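You operate a simulated robot arm through the tools that you are given. There is no shell and no other tool.

Carry out the task below with a simulated two-armed robot. There is one attempt and no reset: what you move stays moved.

JOB
Switch off, swap the green lamp cap for the white one, then switch on.
Fine: the green cap goes into the empty pocket of the rack. Set down upright: green lamp cap.

Only the result counts: the job must be done as asked and must still hold three seconds after the hand-in. Knocking over, shifting, dropping, spilling or breaking anything else fails it. Lids that push on must go on centred and level and be pressed home; caps that screw on are set level and turned clockwise until they are tight.

ROBOT AND FRAMES
Two 7-joint arms with three-finger grippers on one trunk that stands fixed in place. Base frame: the origin is at the foot of the trunk, x ahead of it, y to its left, z up. Readings come in m, rad, newtons and seconds.
The left shoulder is at [0.07, 0.146, 1.272], the right one opposite. With the tool pointing down near the work surface each hand reaches from about 0.1 to 0.66 m from the base axis, measured 20 degrees to its own side. Payload 2.2 kg a hand.
The TCP of each hand is the grasp point between the finger pads, 0.028 m short of the fingertips. In the tool frame z runs along the fingers and y along their closing line. Largest opening 0.102 m; the body of the gripper starts 0.071 m behind the TCP.
Orientation is that of the tool frame in the base frame, as a unit quaternion [x, y, z, w]. With the fingers straight down and closing along the base's y, the tool's x points along the base's -x, its y along +y and its z along -z.

CONTROLS
- The arms move only by the tool jog_arm. It takes "left_steps", "right_steps" or both (then of equal length, played together; a hand with none holds still); each is a list of rows, each a list of 3 entries, a list of its own where there are three numbers: the shift along the tool's x, y, z in units of 40 mm (1.0 is 40 mm), then the turn, a rotation vector about the tool's x, y, z in units of 8 degrees (1.0 is 8 degrees), then the closure, from 0 (fully open) to 1 (shut). In form: [[[x, y, z], [wx, wy, wz], gripper], ...]. A call has 1 to 20 rows; each row shifts and turns the commanded pose from where the row before left it, along the tool's axes as they then stand. A call with a number of a shift or a turn outside -1 to 1 is refused whole. Rows are played at 5 a second. More than 0.05 m and 0.15 rad between two rows, or a gripper value outside its range, and nothing of the call is played. A pose out of reach is approached as far as the arm can. The call stops where the force on the tool passes 40 N (or 10 N more than at its start, if that is more) or the arm is blocked; 0.2 s more then pass. The fingers move at their own pace and stop on an object; they squeeze with about 30 N. The grip force told is the motor's: it shows also when the fingers shut on nothing. Time passes only in rows, and 0.2 s behind the last, so rows that do not move let the fingers close. The reply holds the time, the measured pose of the TCP, the force on the tool along the base axes, the opening and the grip force, in the units named above and with some noise, with the torque about the TCP (base axes, N m) and any sound that the robot's microphone picked up, and new pictures: "show" is both (left out), scene, wrist or none (wrist: the cameras of the hands that moved).
- Cameras (640 x 400 px; columns grow to the right, rows downward): "scene" is now at [0.1152, -0.0523, 1.4875]; the picture's right is [-0.62, -0.78, 0.00], its down [-0.53, 0.42, -0.74] and it looks along [0.58, -0.46, -0.67] (base axes); focal length 341 px, centre (320, 200). "left" rides on the left gripper at [0.072, 0.038, -0.086] in its tool frame; the picture's right is [-0.47, 0.89, 0.00], its down [-0.60, -0.32, -0.73] and it looks along [-0.65, -0.34, 0.68] (tool axes); focal length 256 px, centre (320, 200). "right" rides on the right gripper at [0.069, 0.044, -0.086] in its tool frame; the picture's right is [-0.53, 0.85, 0.00], its down [-0.58, -0.36, -0.73] and it looks along [-0.62, -0.39, 0.68] (tool axes); focal length 256 px, centre (320, 200). There is no depth. A picture from a camera that has moved, and an enlarged one, comes with that camera's place and axes in the base frame and with its lens.
- raise_lower(by): slides the trunk up (or, below 0, down) by that many m; the arms and the scene camera ride with it, the base frame stays. It gives what a move gives, with no picture.
- pan_tilt(pan, tilt): turns the head with the scene camera to pan (to the left, within 1.501 rad either way) and tilt (down, from -0.506 to 1.204), counted from straight ahead of the robot. It gives what a move gives, and a new picture of the scene camera.
- zoom(camera, box): a new picture of the part [left, top, right, bottom] of that camera's present view, enlarged. No time passes.
- close_job(): hands the job in; it is judged then, once.

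Places have to be worked out from the pictures, the camera data and where the tool is seen. Open the grippers and draw the arms clear of the work before you hand the job in, unless the task says otherwise.

The tools are called after ">>>" by a JSON object that holds its "op" and its "data". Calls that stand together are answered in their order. jog_arm: Moves the arms, as the interface text tells. Its arguments: {"type":"object","properties":{"left_steps":{"type":"array","items":{"type":"array"}},"right_steps":{"type":"array","items":{"type":"array"}},"show":{"type":"string","enum":["both","scene","wrist","none"]}},"required":[]} The other tools are called the same way: raise_lower (by) slides the trunk up or down; pan_tilt (pan, tilt) turns the head that bears the scene camera; zoom (camera, box) takes an enlarged picture of a part of a camera's view; close_job () hands the job in.

At the start:

```text
clock: 0.0
left_tool_pos: [0.4743, -0.0439, 1.1895]
left_orientation: [-0.001, 1.0, 0.0, 0.0]
left_force: [-0.3, -1.7, -0.2]
left_moment: [-0.02, -0.01, -0.03]
left_gripper_width: 0.1022
left_grip_force: 0.1
right_tool_pos: [0.3168, -0.3571, 1.1763]
right_orientation: [0.0, 1.0, 0.0, 0.0]
right_force: [-0.6, -0.5, 0.2]
right_moment: [-0.04, 0.03, 0.02]
right_gripper_width: 0.1019
right_grip_force: 0.2
trunk travel left (down, up): [-0.81, 0.13]
head pan, tilt: [-0.67, 0.737]
```

scene: 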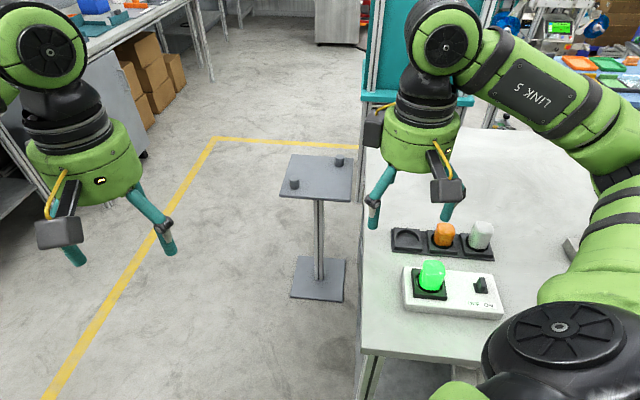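
right: 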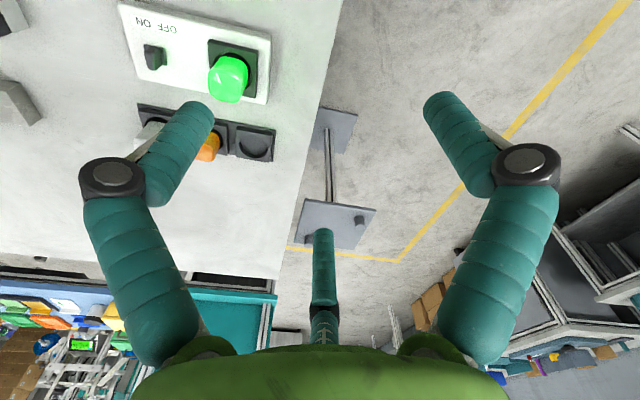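
left: 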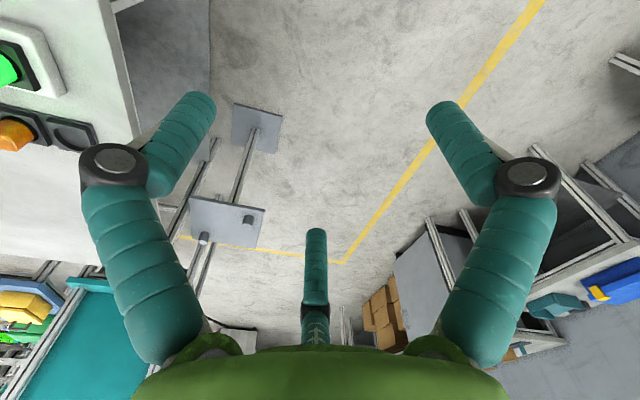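

The scene view shows a lamp box with a lit green cap and a rocker switch, and a rack with an empty pocket, an orange cap and a white cap. I'll zoom in to see details before moving.

>>> {"op": "zoom", "data": {"camera": "scene", "box": [370, 200, 530, 330]}}

>>> {"op": "zoom", "data": {"camera": "right", "box": [100, 0, 300, 180]}}

```text
3.08 times, centred on (450, 265) of scene
camera zoom: at [0.1152, -0.0523, 1.4875], right [-0.62, -0.78, 0.0], down [-0.53, 0.42, -0.74], along [0.58, -0.46, -0.67], focal length 1049 px, centre (-80, 0)
```

zoom: 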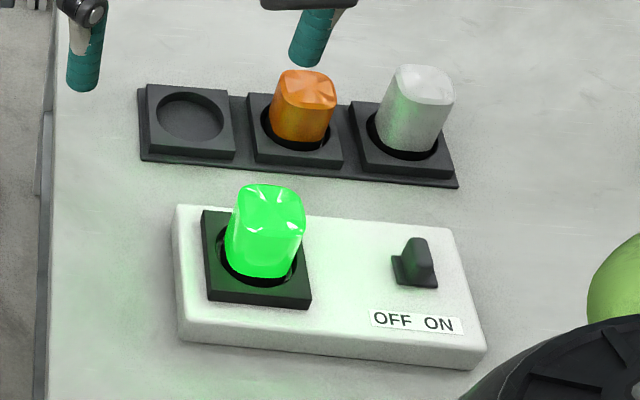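

```text
2.22 times, centred on (200, 90) of right
camera zoom: at [0.2465, -0.3127, 1.2622], right [0.53, 0.85, 0.0], down [0.58, -0.36, 0.73], along [0.62, -0.39, -0.68], focal length 569 px, centre (587, 444)
```

zoom: 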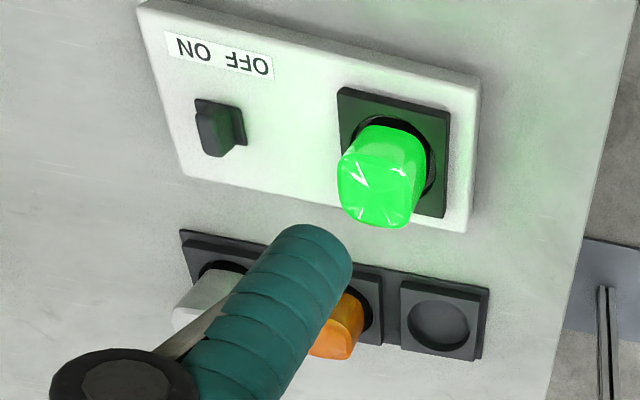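

Green cap's socket triangulates to roughly [0.30, -0.51, 0.84]. I'll zoom on the right gripper in the scene view to understand how the fingers and camera are laid out.

>>> {"op": "zoom", "data": {"camera": "scene", "box": [340, 80, 500, 240]}}

>>> {"op": "zoom", "data": {"camera": "scene", "box": [0, 100, 220, 280]}}

>>> {"op": "zoom", "data": {"camera": "right", "box": [60, 60, 580, 400]}}

```text
2.50 times, centred on (420, 160) of scene
camera zoom: at [0.1152, -0.0523, 1.4875], right [-0.62, -0.78, 0.0], down [-0.53, 0.42, -0.74], along [0.58, -0.46, -0.67], focal length 853 px, centre (70, 300)
```

zoom: 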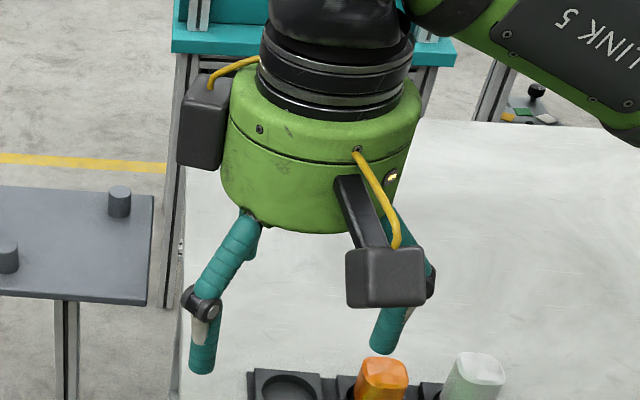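

```text
2.22 times, centred on (110, 190) of scene
camera zoom: at [0.1152, -0.0523, 1.4875], right [-0.62, -0.78, 0.0], down [-0.53, 0.42, -0.74], along [0.58, -0.46, -0.67], focal length 758 px, centre (787, 222)
```

zoom: 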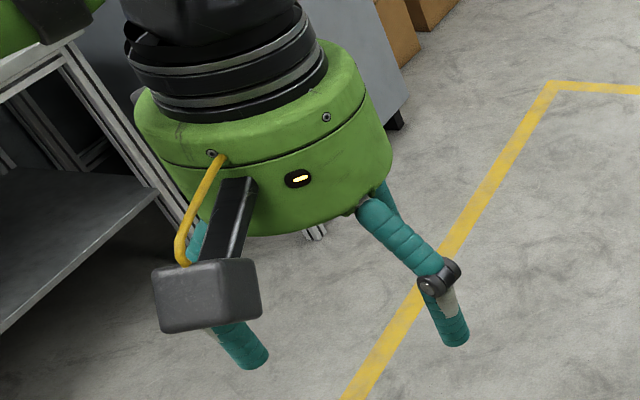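

```text
1.18 times, centred on (320, 230) of right
camera zoom: at [0.2465, -0.3127, 1.2622], right [0.53, 0.85, 0.0], down [0.58, -0.36, 0.73], along [0.62, -0.39, -0.68], focal length 301 px, centre (320, 165)
```

zoom: 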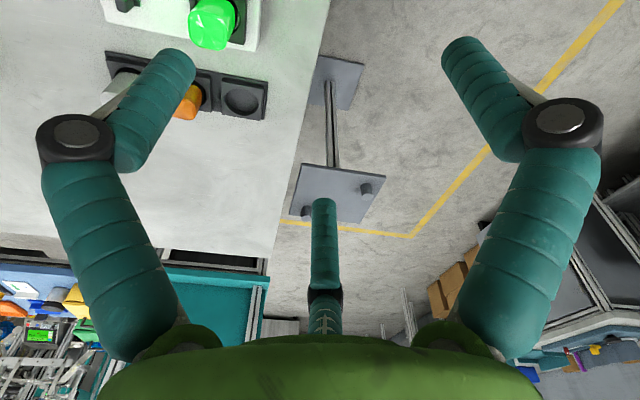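

The gripper is drawn with three fingers around the axis, so I'll stay aware of that. I'll move the right hand back and right for a better wrist view, and aim the head at the work.

>>> {"op": "jog_arm", "data": {"right_steps": [[[0.73, -0.4, 0.16], [0, 0, 0], 0], [[0.73, -0.4, 0.16], [0, 0, 0], 0], [[0.73, -0.4, 0.16], [0, 0, 0], 0], [[0.73, -0.4, 0.16], [0, 0, 0], 0]], "show": "wrist"}}

>>> {"op": "pan_tilt", "data": {"pan": -1.15, "tilt": 0.88}}

```text
clock: 1.0
left_tool_pos: [0.4715, -0.0444, 1.1908]
left_orientation: [-0.001, 1.0, 0.0, 0.0]
left_force: [-0.6, 0.4, 0.5]
left_moment: [-0.02, -0.06, 0.01]
left_gripper_width: 0.102
left_grip_force: 0.1
right_tool_pos: [0.1986, -0.4214, 1.1524]
right_orientation: [-0.002, 1.0, 0.0, 0.002]
right_force: [-1.0, -0.6, 0.5]
right_moment: [0.0, -0.03, 0.0]
right_gripper_width: 0.1023
right_grip_force: 0.1
trunk travel left (down, up): [-0.81, 0.13]
head pan, tilt: [-0.67, 0.737]
camera right: at [0.1284, -0.3761, 1.2379], right [0.53, 0.85, 0.0], down [0.57, -0.36, 0.73], along [0.62, -0.39, -0.68], focal length 256 px, centre (320, 200)
```

right: 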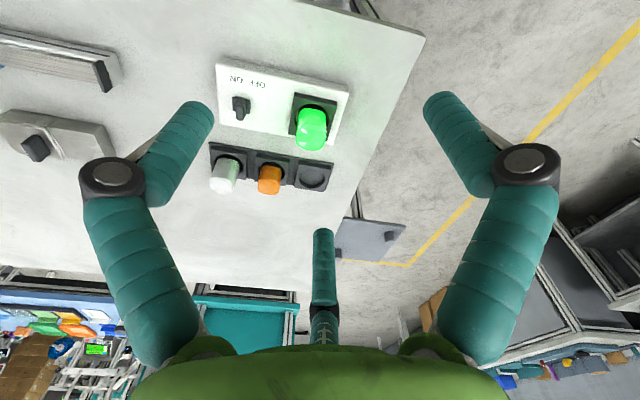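

```text
clock: 1.9
left_tool_pos: [0.476, -0.044, 1.1897]
left_orientation: [-0.001, 1.0, 0.0, 0.0]
left_force: [-0.6, 0.1, -0.1]
left_moment: [0.02, -0.02, -0.04]
left_gripper_width: 0.1017
left_grip_force: 0.1
right_tool_pos: [0.2021, -0.4205, 1.1511]
right_orientation: [0.0, 1.0, 0.0, 0.0]
right_force: [0.2, 0.0, 0.3]
right_moment: [-0.02, 0.03, -0.03]
right_gripper_width: 0.1018
right_grip_force: 0.2
trunk travel left (down, up): [-0.81, 0.13]
head pan, tilt: [-1.15, 0.88]
camera scene: at [0.0819, -0.0705, 1.476], right [-0.91, -0.41, 0.0], down [-0.32, 0.7, -0.64], along [0.26, -0.58, -0.77], focal length 341 px, centre (320, 200)
```

scene: 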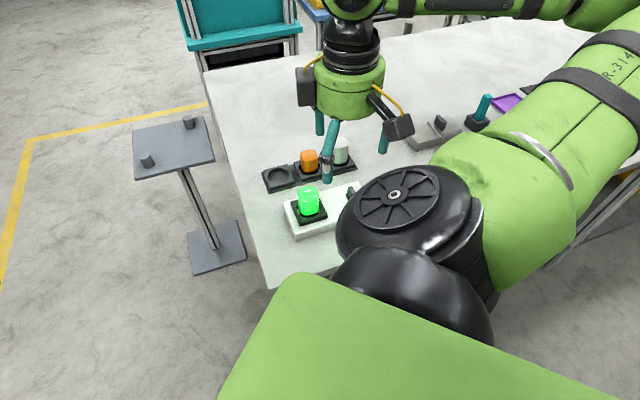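

The wrist camera now sees the lamp box and rack between the fingers. I'll zoom in to measure things.

>>> {"op": "zoom", "data": {"camera": "right", "box": [200, 55, 360, 205]}}

>>> {"op": "zoom", "data": {"camera": "scene", "box": [250, 120, 400, 250]}}

>>> {"op": "zoom", "data": {"camera": "right", "box": [210, 55, 290, 125]}}

```text
2.67 times, centred on (280, 130) of right
camera zoom: at [0.1323, -0.3764, 1.2376], right [0.53, 0.85, 0.0], down [0.58, -0.36, 0.73], along [0.62, -0.39, -0.68], focal length 683 px, centre (427, 387)
```

zoom: 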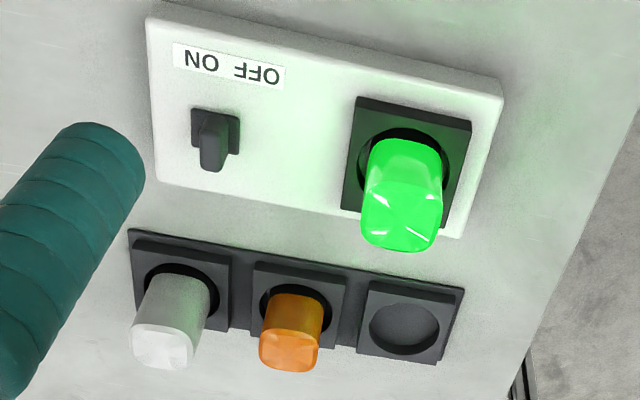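

```text
3.08 times, centred on (325, 185) of scene
camera zoom: at [0.0819, -0.0705, 1.476], right [-0.91, -0.41, 0.0], down [-0.32, 0.7, -0.64], along [0.26, -0.58, -0.77], focal length 1049 px, centre (305, 246)
```

zoom: 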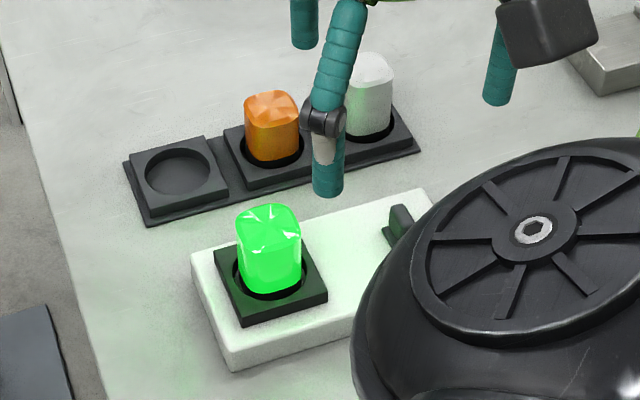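

```text
5.71 times, centred on (250, 90) of right
camera zoom: at [0.1323, -0.3764, 1.2376], right [0.53, 0.85, 0.0], down [0.58, -0.36, 0.73], along [0.62, -0.39, -0.68], focal length 1463 px, centre (720, 829)
```

zoom: 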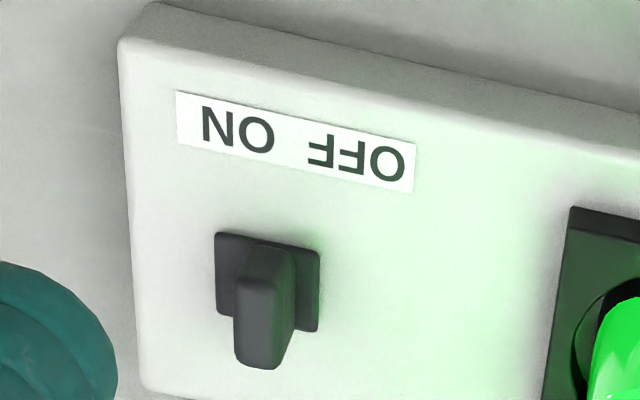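

Socket centre works out near [0.301, -0.499, 0.86], empty pocket near [0.428, -0.584, 0.836], white cap's pocket near [0.31, -0.705, 0.836], switch near [0.226, -0.58, 0.86]; box and rack lie at about 45 degrees. I'll zoom harder on the switch and caps to learn their type and shape.

>>> {"op": "zoom", "data": {"camera": "right", "box": [225, 85, 265, 125]}}

>>> {"op": "zoom", "data": {"camera": "right", "box": [280, 85, 350, 155]}}

>>> {"op": "zoom", "data": {"camera": "right", "box": [200, 135, 340, 205]}}

```text
10.00 times, centred on (245, 105) of right
camera zoom: at [0.1323, -0.3764, 1.2376], right [0.53, 0.85, 0.0], down [0.58, -0.36, 0.73], along [0.62, -0.39, -0.68], focal length 2560 px, centre (1070, 1150)
```

zoom: 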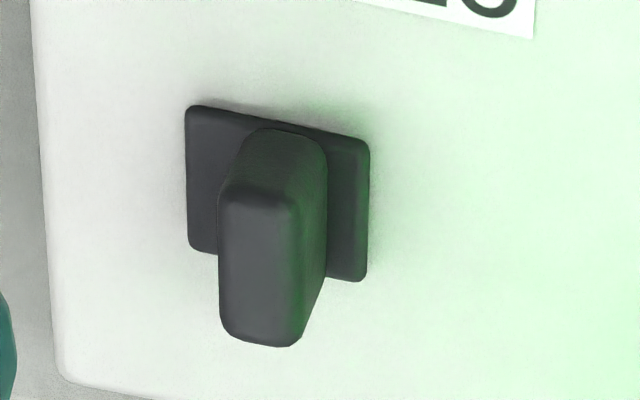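

```text
5.71 times, centred on (315, 120) of right
camera zoom: at [0.1323, -0.3764, 1.2376], right [0.53, 0.85, 0.0], down [0.58, -0.36, 0.73], along [0.62, -0.39, -0.68], focal length 1463 px, centre (349, 657)
```

zoom: 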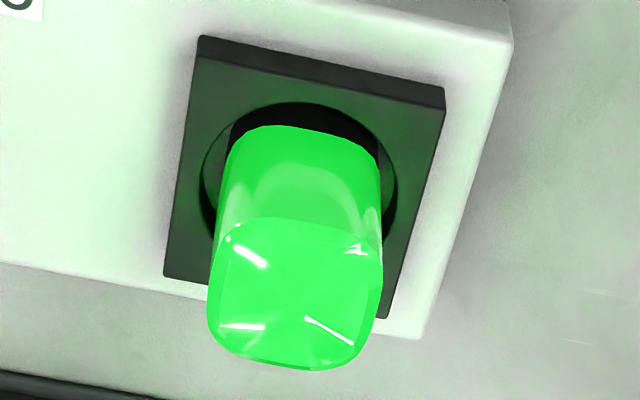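

```text
4.57 times, centred on (270, 170) of right
camera zoom: at [0.1323, -0.3764, 1.2376], right [0.53, 0.85, 0.0], down [0.58, -0.36, 0.73], along [0.62, -0.39, -0.68], focal length 1170 px, centre (549, 337)
```

zoom: 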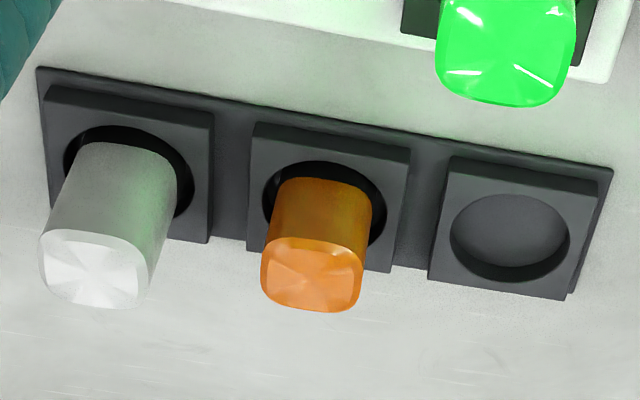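

The switch looks like a short bar on a plate, with the bar crossing the OFF–ON line. I'll zoom on it from the scene camera for a second angle to judge whether it tilts, slides or turns.

>>> {"op": "zoom", "data": {"camera": "scene", "box": [330, 175, 370, 205]}}

>>> {"op": "zoom", "data": {"camera": "scene", "box": [270, 180, 350, 240]}}

>>> {"op": "zoom", "data": {"camera": "right", "box": [0, 0, 200, 180]}}

```text
13.33 times, centred on (350, 190) of scene
camera zoom: at [0.0819, -0.0705, 1.476], right [-0.91, -0.41, 0.0], down [-0.32, 0.7, -0.64], along [0.26, -0.58, -0.77], focal length 4547 px, centre (-80, 333)
```

zoom: 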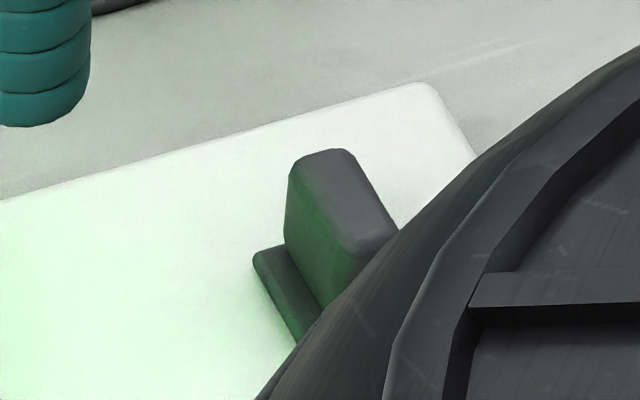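

```text
6.67 times, centred on (310, 210) of scene
camera zoom: at [0.0819, -0.0705, 1.476], right [-0.91, -0.41, 0.0], down [-0.32, 0.7, -0.64], along [0.26, -0.58, -0.77], focal length 2274 px, centre (387, 133)
```

zoom: 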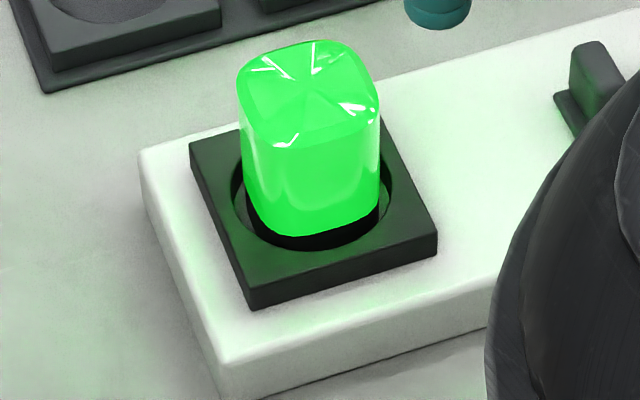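

```text
2.22 times, centred on (100, 90) of right
camera zoom: at [0.1323, -0.3764, 1.2376], right [0.53, 0.85, 0.0], down [0.58, -0.36, 0.73], along [0.62, -0.39, -0.68], focal length 569 px, centre (809, 444)
```

zoom: 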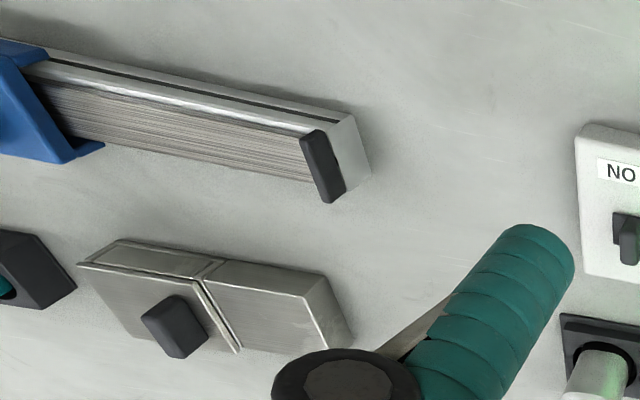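

The switch bar stands about 24 mm proud (top near z 0.88), nearly upright, so I need a closer look. I'll turn the right hand 45 degrees so its closing line lies along the box's long axis, close the fingers, and hover above the switch.

>>> {"op": "jog_arm", "data": {"right_steps": [[[0, 0, 0], [0, 0, 0.9375], 0.5], [[0, 0, 0], [0, 0, 0.9375], 1], [[0, 0, 0], [0, 0, 0.9375], 1], [[0, 0, 0], [0, 0, 0.9375], 1], [[0, 0, 0], [0, 0, 0.9375], 1], [[0, 0, 0], [0, 0, 0.9375], 1], [[-0.54, -0.4, 0.67], [0, 0, 0], 1], [[-0.54, -0.4, 0.67], [0, 0, 0], 1], [[-0.54, -0.4, 0.67], [0, 0, 0], 1], [[-0.54, -0.4, 0.67], [0, 0, 0], 1], [[-0.54, -0.4, 0.67], [0, 0, 0], 1], [[-0.54, -0.4, 0.67], [0, 0, 0], 1]], "show": "both"}}

```text
clock: 4.5
left_tool_pos: [0.4759, -0.0466, 1.189]
left_orientation: [0.0, 1.0, 0.0, 0.0]
left_force: [0.8, -1.0, -0.5]
left_moment: [0.02, 0.0, -0.01]
left_gripper_width: 0.1022
left_grip_force: 0.1
right_tool_pos: [0.2238, -0.5817, 0.9867]
right_orientation: [0.382, 0.924, 0.0, -0.001]
right_force: [-0.2, -0.1, 0.2]
right_moment: [-0.01, 0.06, 0.0]
right_gripper_width: 0.0018
right_grip_force: 30.2
trunk travel left (down, up): [-0.81, 0.13]
head pan, tilt: [-1.15, 0.88]
camera scene: at [0.0818, -0.0719, 1.4759], right [-0.91, -0.41, 0.0], down [-0.32, 0.7, -0.64], along [0.26, -0.58, -0.77], focal length 341 px, centre (320, 200)
camera right: at [0.2046, -0.5012, 1.0739], right [0.98, 0.22, 0.0], down [0.15, -0.67, 0.73], along [0.16, -0.71, -0.68], focal length 256 px, centre (320, 200)
```

scene: 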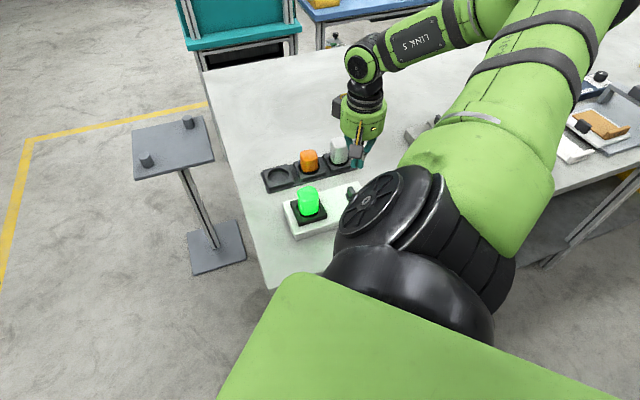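
right: 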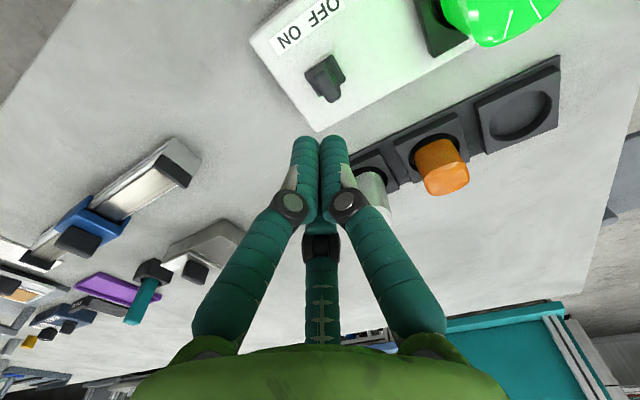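

The hand hovers above the switch with the fingers closed and the switch is in view. I'll zoom on it.

>>> {"op": "zoom", "data": {"camera": "right", "box": [255, 0, 415, 130]}}

>>> {"op": "zoom", "data": {"camera": "right", "box": [295, 45, 355, 110]}}

```text
3.08 times, centred on (335, 65) of right
camera zoom: at [0.2046, -0.5012, 1.0739], right [0.98, 0.22, 0.0], down [0.15, -0.67, 0.73], along [0.16, -0.71, -0.68], focal length 788 px, centre (274, 615)
```

zoom: 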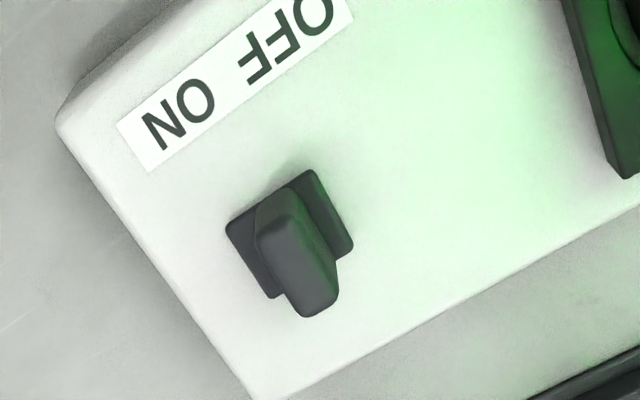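

```text
6.15 times, centred on (325, 78) of right
camera zoom: at [0.2046, -0.5012, 1.0739], right [0.98, 0.22, 0.0], down [0.15, -0.67, 0.73], along [0.16, -0.71, -0.68], focal length 1575 px, centre (289, 954)
```

zoom: 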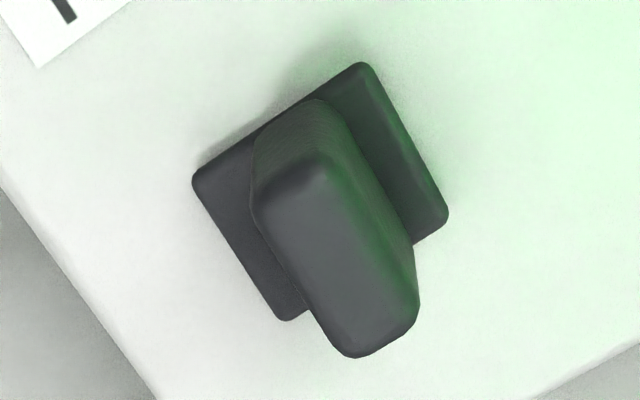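

The bar sits at about [0.2285, -0.581], top z ≈ 0.881, upright and crosswise on its plate. I'll bring the closed fingertips down on its ON side, a little clear of it, to push it toward OFF.

>>> {"op": "jog_arm", "data": {"right_steps": [[[-0.12, -0.77, 0], [0, 0, 0], 1], [[0, 0, 0.68], [0, 0, 0], 1], [[0, 0, 0.68], [0, 0, 0], 1], [[0, 0, 0.68], [0, 0, 0], 1]], "show": "both"}}

```text
clock: 5.5
left_tool_pos: [0.4744, -0.045, 1.1899]
left_orientation: [-0.001, 1.0, 0.0, -0.001]
left_force: [-1.1, -0.9, 0.4]
left_moment: [0.01, 0.0, 0.04]
left_gripper_width: 0.1022
left_grip_force: 0.1
right_tool_pos: [0.2066, -0.6061, 0.9077]
right_orientation: [0.382, 0.924, 0.0, 0.0]
right_force: [0.2, -0.9, -0.7]
right_moment: [0.01, -0.02, 0.0]
right_gripper_width: 0.002
right_grip_force: 30.1
trunk travel left (down, up): [-0.81, 0.13]
head pan, tilt: [-1.15, 0.88]
camera scene: at [0.081, -0.0713, 1.476], right [-0.91, -0.41, 0.0], down [-0.31, 0.7, -0.64], along [0.26, -0.58, -0.77], focal length 341 px, centre (320, 200)
camera right: at [0.1868, -0.5261, 0.9938], right [0.98, 0.22, 0.0], down [0.15, -0.67, 0.73], along [0.16, -0.71, -0.68], focal length 256 px, centre (320, 200)
```

scene: 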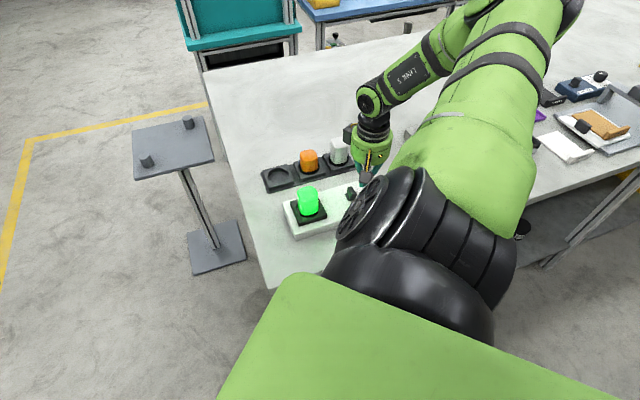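
right: 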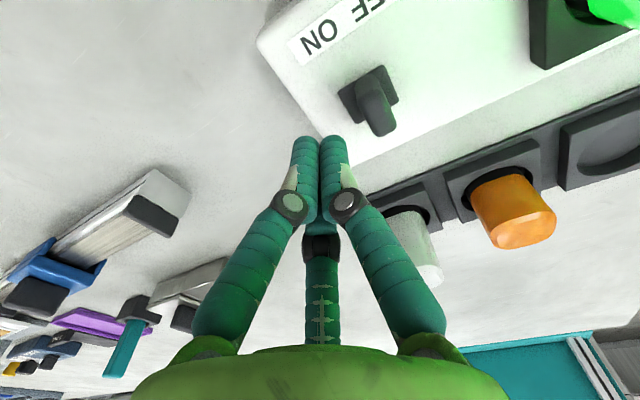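

The tips are beside the bar on its ON side. I'll zoom to check their height and gap before pushing.

>>> {"op": "zoom", "data": {"camera": "right", "box": [250, 20, 430, 170]}}

>>> {"op": "zoom", "data": {"camera": "scene", "box": [320, 150, 400, 220]}}

```text
2.67 times, centred on (340, 95) of right
camera zoom: at [0.1868, -0.5261, 0.9938], right [0.98, 0.22, 0.0], down [0.15, -0.67, 0.73], along [0.16, -0.71, -0.68], focal length 683 px, centre (267, 480)
```

zoom: 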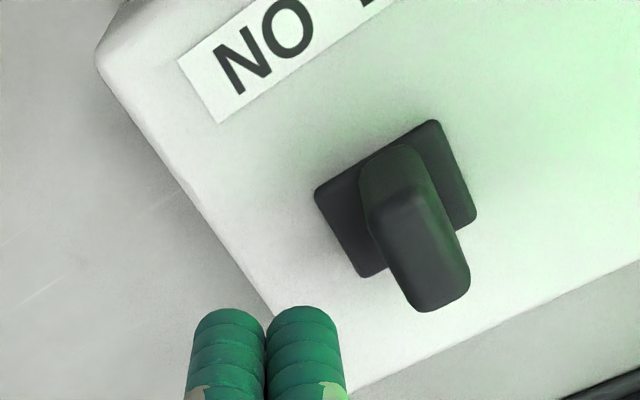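

```text
5.71 times, centred on (360, 185) of scene
camera zoom: at [0.081, -0.0713, 1.476], right [-0.91, -0.41, 0.0], down [-0.31, 0.7, -0.64], along [0.26, -0.58, -0.77], focal length 1949 px, centre (91, 286)
```

zoom: 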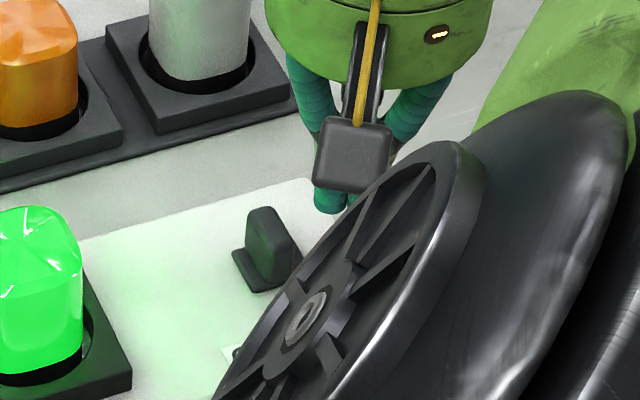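

Box top is about z 0.85 and the bar spans 0.855–0.881. I'll lower the tips to about 0.866 and approach the bar until nearly touching.

>>> {"op": "jog_arm", "data": {"right_steps": [[[0, 0, 0.35], [0, 0, 0], 1], [[0, 0.2, 0], [0, 0, 0], 1], [[0, 0.15, 0], [0, 0, 0], 1]], "show": "wrist"}}

>>> {"op": "zoom", "data": {"camera": "right", "box": [270, 40, 410, 170]}}

```text
clock: 6.3
left_tool_pos: [0.4757, -0.0441, 1.1901]
left_orientation: [-0.001, 1.0, 0.0, 0.0]
left_force: [0.2, -0.4, -0.1]
left_moment: [0.02, 0.0, -0.01]
left_gripper_width: 0.1017
left_grip_force: 0.1
right_tool_pos: [0.2141, -0.5963, 0.8943]
right_orientation: [0.383, 0.924, -0.001, 0.001]
right_force: [-1.3, -1.3, 0.4]
right_moment: [-0.02, 0.01, -0.02]
right_gripper_width: 0.002
right_grip_force: 29.8
trunk travel left (down, up): [-0.81, 0.13]
head pan, tilt: [-1.15, 0.88]
camera right: at [0.1959, -0.5159, 0.9804], right [0.98, 0.22, 0.0], down [0.15, -0.67, 0.73], along [0.16, -0.71, -0.68], focal length 256 px, centre (320, 200)
```

right: 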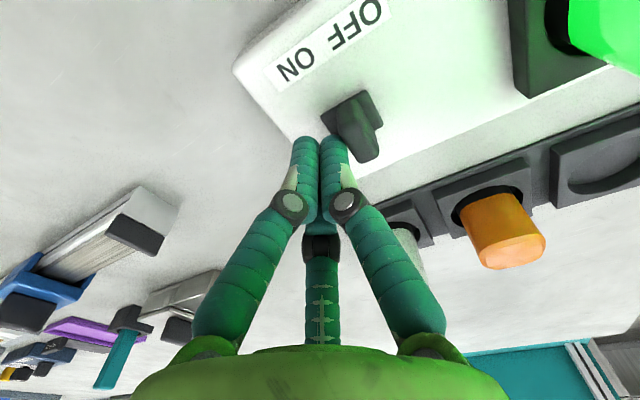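

```text
3.08 times, centred on (340, 105) of right
camera zoom: at [0.1959, -0.5159, 0.9804], right [0.98, 0.22, 0.0], down [0.15, -0.67, 0.73], along [0.16, -0.71, -0.68], focal length 788 px, centre (258, 492)
```

zoom: 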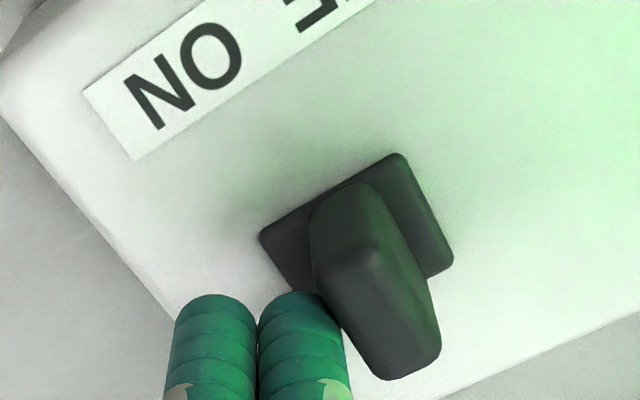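

The fingertip is just about at the bar. I'll push toward OFF in small steps and watch force and light.

>>> {"op": "jog_arm", "data": {"right_steps": [[[0, 0.05, 0], [0, 0, 0], 1], [[0, 0.05, 0], [0, 0, 0], 1]], "show": "wrist"}}

>>> {"op": "zoom", "data": {"camera": "right", "box": [270, 40, 410, 170]}}

```text
clock: 6.9
left_tool_pos: [0.4754, -0.0441, 1.1886]
left_orientation: [-0.001, 1.0, 0.001, 0.0]
left_force: [-1.3, 0.3, 0.2]
left_moment: [0.01, 0.01, -0.02]
left_gripper_width: 0.102
left_grip_force: 0.2
right_tool_pos: [0.2168, -0.5925, 0.8936]
right_orientation: [0.383, 0.924, 0.001, 0.0]
right_force: [-0.4, 0.5, -0.4]
right_moment: [0.0, 0.01, 0.01]
right_gripper_width: 0.0021
right_grip_force: 30.4
trunk travel left (down, up): [-0.81, 0.13]
head pan, tilt: [-1.15, 0.88]
camera right: at [0.1996, -0.5124, 0.9805], right [0.98, 0.22, 0.0], down [0.15, -0.67, 0.73], along [0.16, -0.71, -0.68], focal length 256 px, centre (320, 200)
```

right: 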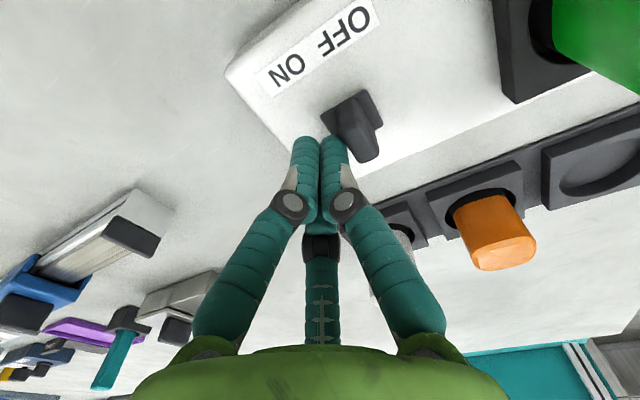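

```text
3.08 times, centred on (340, 105) of right
camera zoom: at [0.1996, -0.5124, 0.9805], right [0.98, 0.22, 0.0], down [0.15, -0.67, 0.73], along [0.16, -0.71, -0.68], focal length 788 px, centre (258, 492)
```

zoom: 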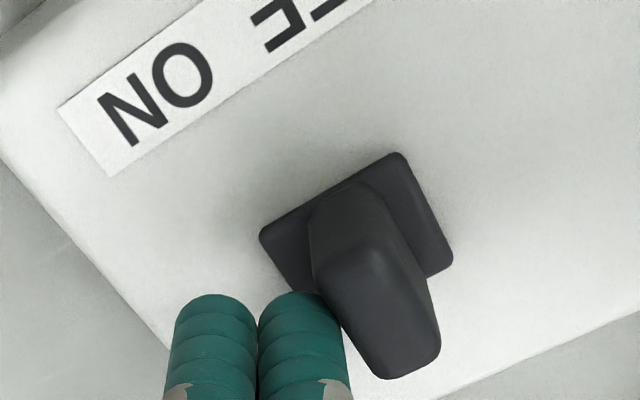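

The green glow has gone out: the whole slider plate moves with the finger toward OFF. I'll push it further toward its OFF stop in small steps so it isn't left half way.

>>> {"op": "jog_arm", "data": {"right_steps": [[[0, 0.05, 0], [0, 0, 0], 1], [[0, 0.05, 0], [0, 0, 0], 1]], "show": "wrist"}}

>>> {"op": "zoom", "data": {"camera": "right", "box": [230, 0, 410, 170]}}

```text
clock: 7.5
left_tool_pos: [0.474, -0.0448, 1.1894]
left_orientation: [-0.001, 1.0, 0.0, 0.0]
left_force: [0.0, 0.2, 0.9]
left_moment: [0.03, -0.01, 0.0]
left_gripper_width: 0.102
left_grip_force: 0.2
right_tool_pos: [0.2219, -0.5897, 0.8931]
right_orientation: [0.382, 0.924, 0.0, 0.0]
right_force: [0.1, -0.4, -0.2]
right_moment: [-0.02, 0.01, -0.04]
right_gripper_width: 0.0022
right_grip_force: 30.1
trunk travel left (down, up): [-0.81, 0.13]
head pan, tilt: [-1.15, 0.88]
camera right: at [0.2023, -0.5098, 0.9802], right [0.98, 0.22, 0.0], down [0.15, -0.67, 0.73], along [0.16, -0.71, -0.68], focal length 256 px, centre (320, 200)
```

right: 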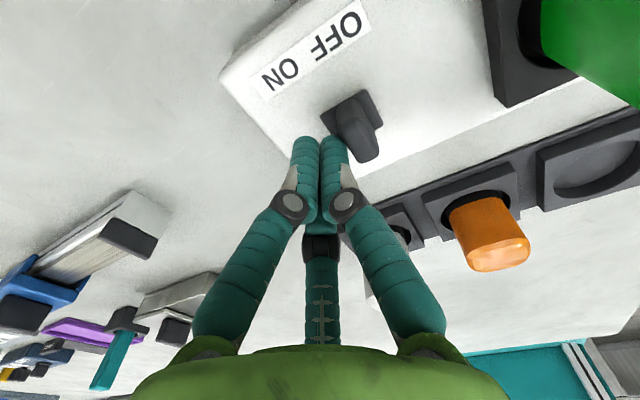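

```text
2.35 times, centred on (320, 85) of right
camera zoom: at [0.2023, -0.5098, 0.9802], right [0.98, 0.22, 0.0], down [0.15, -0.67, 0.73], along [0.16, -0.71, -0.68], focal length 602 px, centre (320, 471)
```

zoom: 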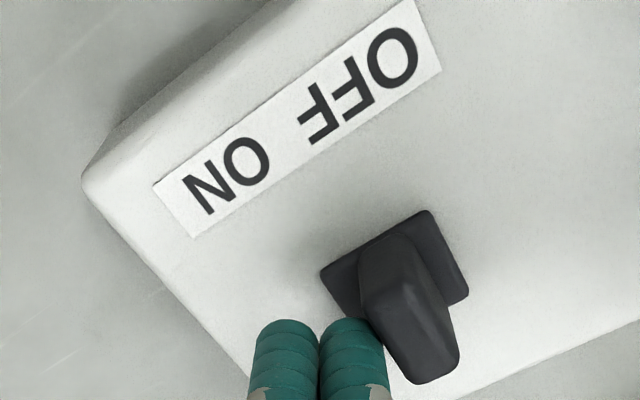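

The slider still follows with almost no force. I'll continue in finer steps until it meets its stop.

>>> {"op": "jog_arm", "data": {"right_steps": [[[0, 0.04, 0], [0, 0, 0], 1], [[0, 0.04, 0], [0, 0, 0], 1]], "show": "none"}}

>>> {"op": "zoom", "data": {"camera": "right", "box": [230, 0, 410, 170]}}

```text
clock: 8.1
left_tool_pos: [0.474, -0.0442, 1.19]
left_orientation: [-0.001, 1.0, -0.001, 0.0]
left_force: [0.7, -0.1, 0.0]
left_moment: [0.01, 0.03, 0.03]
left_gripper_width: 0.1019
left_grip_force: 0.1
right_tool_pos: [0.2237, -0.5869, 0.8944]
right_orientation: [0.383, 0.924, -0.001, 0.0]
right_force: [-0.1, -0.5, -0.5]
right_moment: [0.03, 0.04, 0.02]
right_gripper_width: 0.002
right_grip_force: 29.8
trunk travel left (down, up): [-0.81, 0.13]
head pan, tilt: [-1.15, 0.88]
```

```text
2.35 times, centred on (320, 85) of right
camera zoom: at [0.2045, -0.5072, 0.9806], right [0.98, 0.22, 0.0], down [0.15, -0.67, 0.73], along [0.16, -0.71, -0.68], focal length 602 px, centre (320, 471)
```

zoom: 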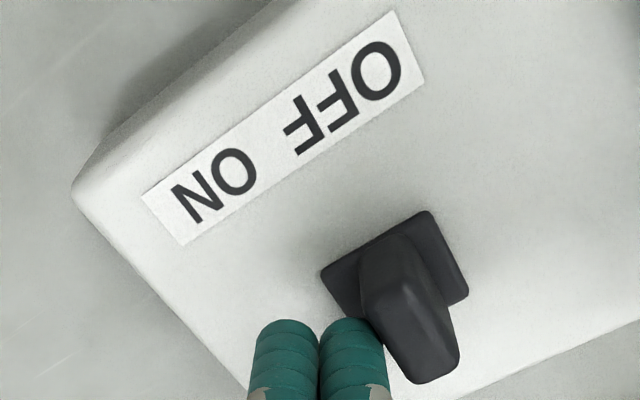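

Still sliding freely, about 60% of the way between the labels. I'll continue a few more millimetres, watching for the stop.

>>> {"op": "jog_arm", "data": {"right_steps": [[[0, 0.04, 0], [0, 0, 0], 1], [[0, 0.03, 0], [0, 0, 0], 1]], "show": "none"}}

>>> {"op": "zoom", "data": {"camera": "right", "box": [230, 0, 410, 170]}}

```text
clock: 8.7
left_tool_pos: [0.4757, -0.0449, 1.1895]
left_orientation: [-0.002, 1.0, 0.0, 0.0]
left_force: [0.0, -0.1, 0.1]
left_moment: [0.04, -0.02, 0.02]
left_gripper_width: 0.102
left_grip_force: 0.1
right_tool_pos: [0.2248, -0.586, 0.8939]
right_orientation: [0.383, 0.924, 0.0, 0.0]
right_force: [-0.1, 0.5, -0.1]
right_moment: [0.01, 0.0, 0.01]
right_gripper_width: 0.0022
right_grip_force: 30.1
trunk travel left (down, up): [-0.81, 0.13]
head pan, tilt: [-1.15, 0.88]
```

```text
2.35 times, centred on (320, 85) of right
camera zoom: at [0.2064, -0.5057, 0.9803], right [0.98, 0.22, 0.0], down [0.15, -0.67, 0.73], along [0.16, -0.71, -0.68], focal length 602 px, centre (320, 471)
```

zoom: 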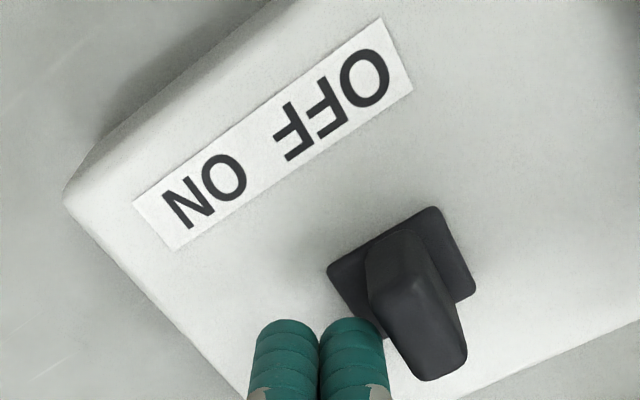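

The slider slipped slightly ahead of the finger, perhaps snapping toward its stop. I'll advance a little more to confirm it's at the OFF end.

>>> {"op": "jog_arm", "data": {"right_steps": [[[0, 0.04, 0], [0, 0, 0], 1], [[0, 0.03, 0], [0, 0, 0], 1]], "show": "none"}}

>>> {"op": "zoom", "data": {"camera": "right", "box": [230, 0, 410, 170]}}

```text
clock: 9.3
left_tool_pos: [0.4737, -0.0451, 1.1888]
left_orientation: [-0.002, 1.0, 0.0, 0.0]
left_force: [-0.7, -1.1, 0.2]
left_moment: [0.02, -0.02, 0.04]
left_gripper_width: 0.1019
left_grip_force: 0.1
right_tool_pos: [0.2266, -0.585, 0.8922]
right_orientation: [0.384, 0.924, -0.001, 0.0]
right_force: [-2.1, -1.9, -0.1]
right_moment: [0.01, 0.04, 0.02]
right_gripper_width: 0.0021
right_grip_force: 30.8
trunk travel left (down, up): [-0.81, 0.13]
head pan, tilt: [-1.15, 0.88]
```

```text
2.35 times, centred on (320, 85) of right
camera zoom: at [0.2076, -0.5042, 0.9804], right [0.98, 0.22, 0.0], down [0.15, -0.67, 0.73], along [0.16, -0.71, -0.68], focal length 602 px, centre (320, 471)
```

zoom: 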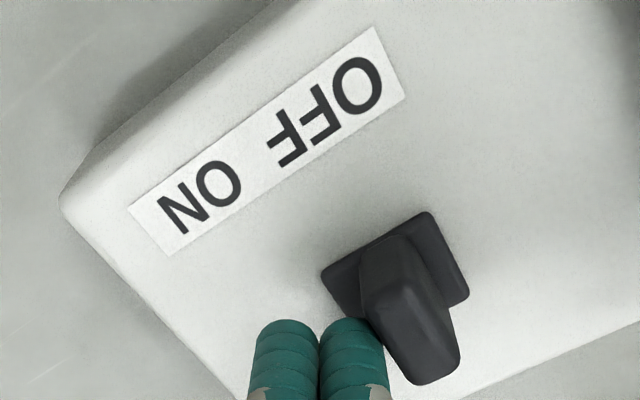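

Contact force rose to about 3 N, so the slider is at its OFF stop and the lamp is dark. I'll back off, lift, open the fingers and move above the green cap.

>>> {"op": "jog_arm", "data": {"right_steps": [[[0, -0.3, 0], [0, 0, 0], 1], [[0, 0, -0.8], [0, 0, 0], 1], [[0, 0, -0.8], [0, 0, 0], 1], [[0, 0, -0.8], [0, 0, 0], 1], [[0, 0, -0.8], [0, 0, 0], 0.3], [[0.05, 0.785, 0], [0, 0, 0], 0], [[0.05, 0.785, 0], [0, 0, 0], 0], [[0.05, 0.785, 0], [0, 0, 0], 0], [[0.05, 0.785, 0], [0, 0, 0], 0]], "show": "both"}}

>>> {"op": "zoom", "data": {"camera": "right", "box": [200, 0, 440, 200]}}

```text
clock: 11.3
left_tool_pos: [0.4768, -0.0447, 1.1875]
left_orientation: [0.0, 1.0, 0.0, -0.001]
left_force: [0.2, 0.1, 0.1]
left_moment: [0.0, 0.01, -0.01]
left_gripper_width: 0.102
left_grip_force: 0.1
right_tool_pos: [0.3051, -0.4993, 1.0221]
right_orientation: [0.382, 0.924, -0.001, 0.0]
right_force: [-0.1, 0.3, 0.2]
right_moment: [0.0, 0.04, -0.01]
right_gripper_width: 0.1021
right_grip_force: 0.1
trunk travel left (down, up): [-0.81, 0.13]
head pan, tilt: [-1.15, 0.88]
camera scene: at [0.0825, -0.0703, 1.4759], right [-0.91, -0.41, 0.0], down [-0.32, 0.7, -0.64], along [0.26, -0.58, -0.77], focal length 341 px, centre (320, 200)
camera right: at [0.285, -0.418, 1.1087], right [0.98, 0.22, 0.0], down [0.15, -0.67, 0.73], along [0.16, -0.71, -0.68], focal length 256 px, centre (320, 200)
```

scene: 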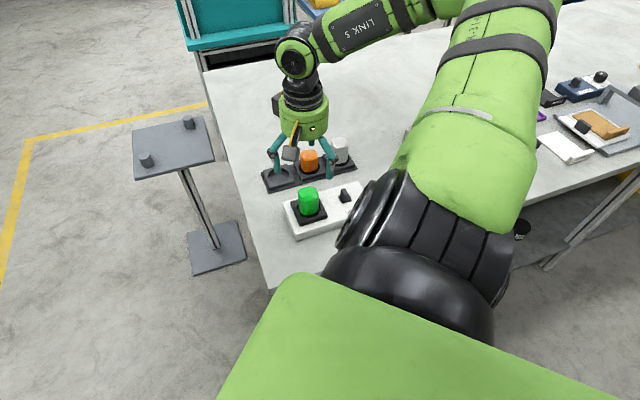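
right: 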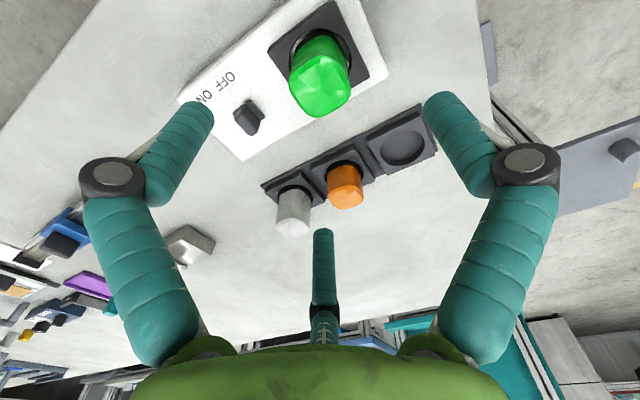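

```text
2.00 times, centred on (320, 100) of right
camera zoom: at [0.285, -0.418, 1.1087], right [0.98, 0.22, 0.0], down [0.15, -0.67, 0.73], along [0.16, -0.71, -0.68], focal length 512 px, centre (320, 400)
```

zoom: 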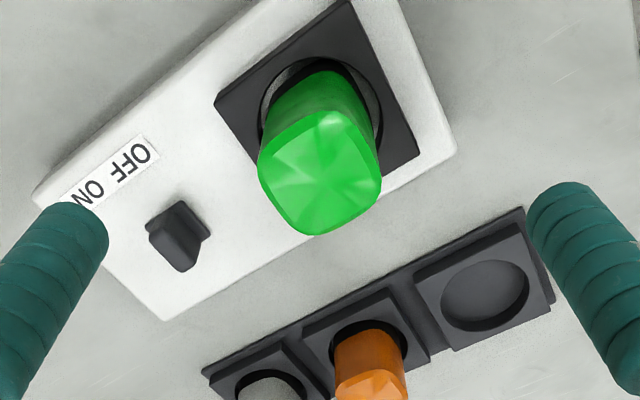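

The lamp is dark and the hand is above the cap, which I place at about [0.303, -0.495] with its flats near 45 degrees. I'll zoom closer on the cap to check its shape and rotation.

>>> {"op": "zoom", "data": {"camera": "right", "box": [260, 20, 400, 130]}}

>>> {"op": "zoom", "data": {"camera": "scene", "box": [250, 120, 370, 240]}}

```text
3.64 times, centred on (330, 75) of right
camera zoom: at [0.285, -0.418, 1.1087], right [0.98, 0.22, 0.0], down [0.15, -0.67, 0.73], along [0.16, -0.71, -0.68], focal length 931 px, centre (284, 654)
```

zoom: 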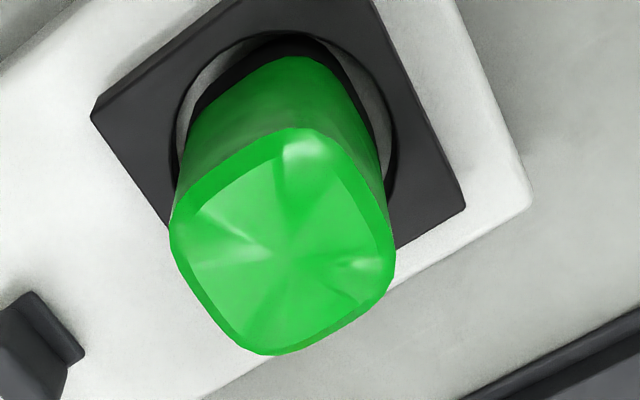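

```text
3.33 times, centred on (310, 180) of scene
camera zoom: at [0.0825, -0.0703, 1.4759], right [-0.91, -0.41, 0.0], down [-0.32, 0.7, -0.64], along [0.26, -0.58, -0.77], focal length 1137 px, centre (353, 267)
```

zoom: 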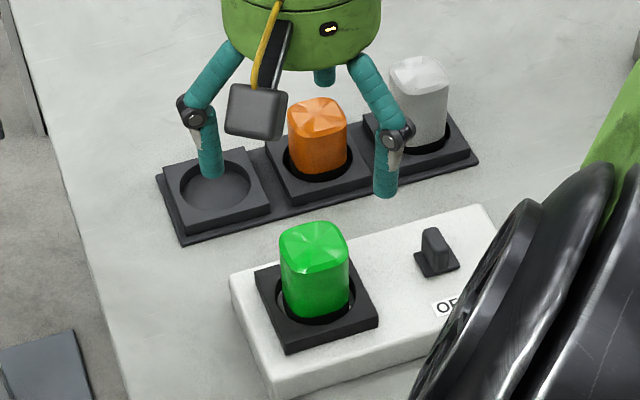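

The cap's flats line up with the box (about 47 degrees). I'll fine-tune yaw by 2.5 degrees, centre over the cap and descend with open fingers to grip height.

>>> {"op": "jog_arm", "data": {"right_steps": [[[0.045, 0.045, 0], [0, 0, -0.31], 0], [[0, 0, 0.78], [0, 0, 0], 0], [[0, 0, 0.78], [0, 0, 0], 0], [[0, 0, 0.78], [0, 0, 0], 0], [[0, 0, 0.76], [0, 0, 0], 0]], "show": "both"}}

>>> {"op": "zoom", "data": {"camera": "scene", "box": [250, 150, 370, 250]}}

```text
clock: 12.5
left_tool_pos: [0.4758, -0.0475, 1.1889]
left_orientation: [0.0, 1.0, 0.0, 0.0]
left_force: [0.1, -0.2, 1.0]
left_moment: [0.03, 0.02, 0.0]
left_gripper_width: 0.1022
left_grip_force: 0.1
right_tool_pos: [0.302, -0.4963, 0.8954]
right_orientation: [0.363, 0.932, 0.0, 0.0]
right_force: [0.6, 0.3, -0.3]
right_moment: [0.01, 0.05, 0.04]
right_gripper_width: 0.1022
right_grip_force: 0.1
trunk travel left (down, up): [-0.81, 0.13]
head pan, tilt: [-1.15, 0.88]
camera scene: at [0.0818, -0.0715, 1.4759], right [-0.91, -0.41, 0.0], down [-0.32, 0.7, -0.64], along [0.26, -0.58, -0.77], focal length 341 px, centre (320, 200)
camera right: at [0.28, -0.4176, 0.9829], right [0.96, 0.26, 0.0], down [0.18, -0.66, 0.73], along [0.19, -0.71, -0.68], focal length 256 px, centre (320, 200)
```

scene: 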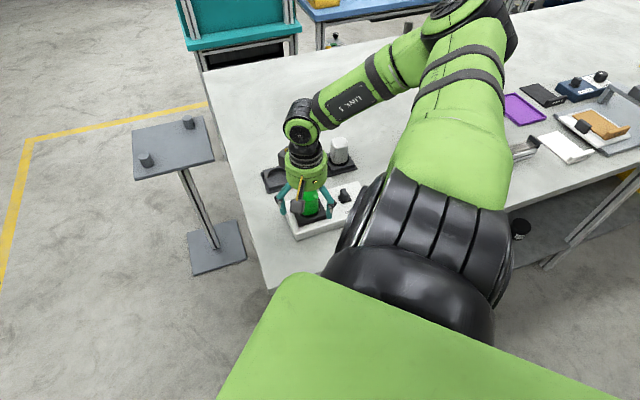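
right: 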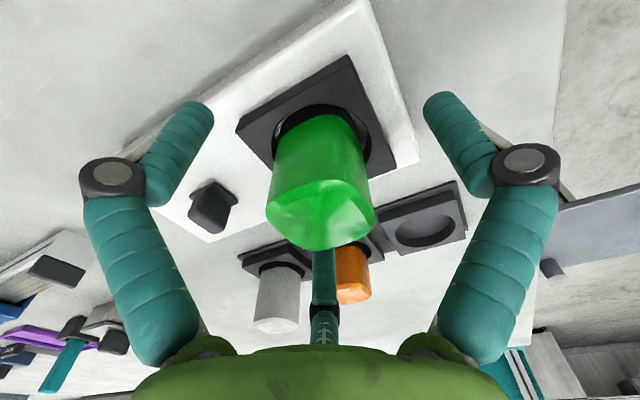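

```text
4.00 times, centred on (310, 200) of scene
camera zoom: at [0.0818, -0.0715, 1.4759], right [-0.91, -0.41, 0.0], down [-0.32, 0.7, -0.64], along [0.26, -0.58, -0.77], focal length 1364 px, centre (360, 200)
```

zoom: 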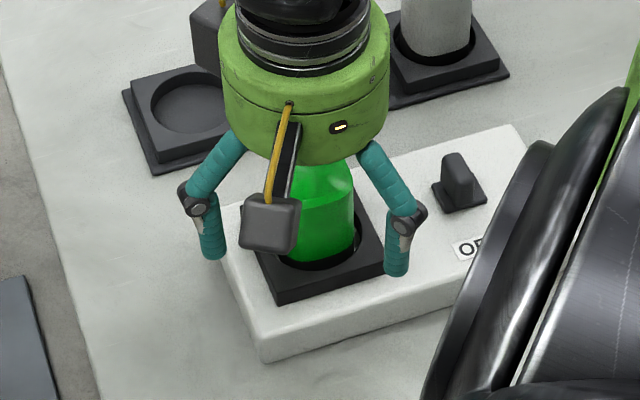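

The cap is centred between the fingers, so I'll close on it while holding still.

>>> {"op": "jog_arm", "data": {"right_steps": [[[0, 0, 0], [0, 0, 0], 0.5], [[0, 0, 0], [0, 0, 0], 1], [[0, 0, 0], [0, 0, 0], 1], [[0, 0, 0], [0, 0, 0], 1]], "show": "wrist"}}

>>> {"op": "zoom", "data": {"camera": "scene", "box": [250, 150, 370, 250]}}

```text
clock: 13.5
left_tool_pos: [0.4746, -0.0447, 1.1884]
left_orientation: [-0.001, 1.0, 0.0, 0.0]
left_force: [-0.2, -0.2, 0.2]
left_moment: [0.01, -0.01, -0.02]
left_gripper_width: 0.1022
left_grip_force: 0.0
right_tool_pos: [0.3007, -0.4986, 0.898]
right_orientation: [0.362, 0.932, -0.001, 0.002]
right_force: [3.7, -8.8, 9.2]
right_moment: [-0.12, -0.13, -0.01]
right_gripper_width: 0.0479
right_grip_force: 30.2
trunk travel left (down, up): [-0.81, 0.13]
head pan, tilt: [-1.15, 0.88]
camera right: at [0.2803, -0.4179, 0.9842], right [0.96, 0.26, 0.0], down [0.18, -0.66, 0.73], along [0.19, -0.71, -0.68], focal length 256 px, centre (320, 200)
```

right: 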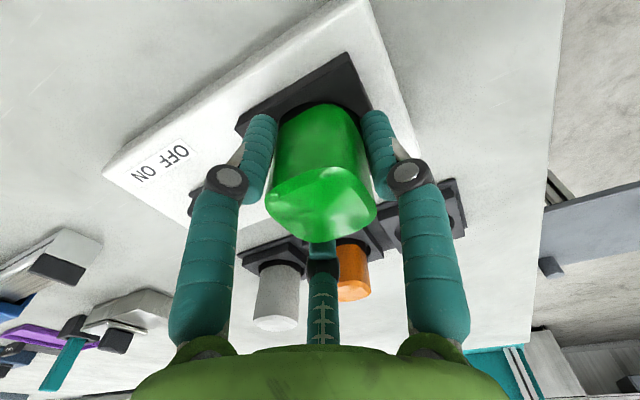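

```text
4.00 times, centred on (310, 200) of scene
camera zoom: at [0.0811, -0.071, 1.4761], right [-0.91, -0.41, 0.0], down [-0.31, 0.7, -0.64], along [0.26, -0.58, -0.77], focal length 1364 px, centre (360, 200)
```

zoom: 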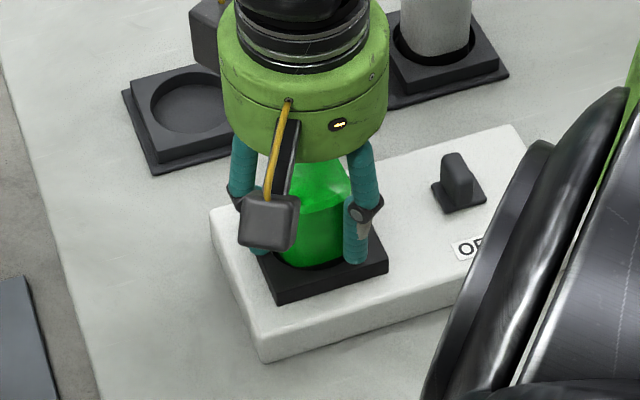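

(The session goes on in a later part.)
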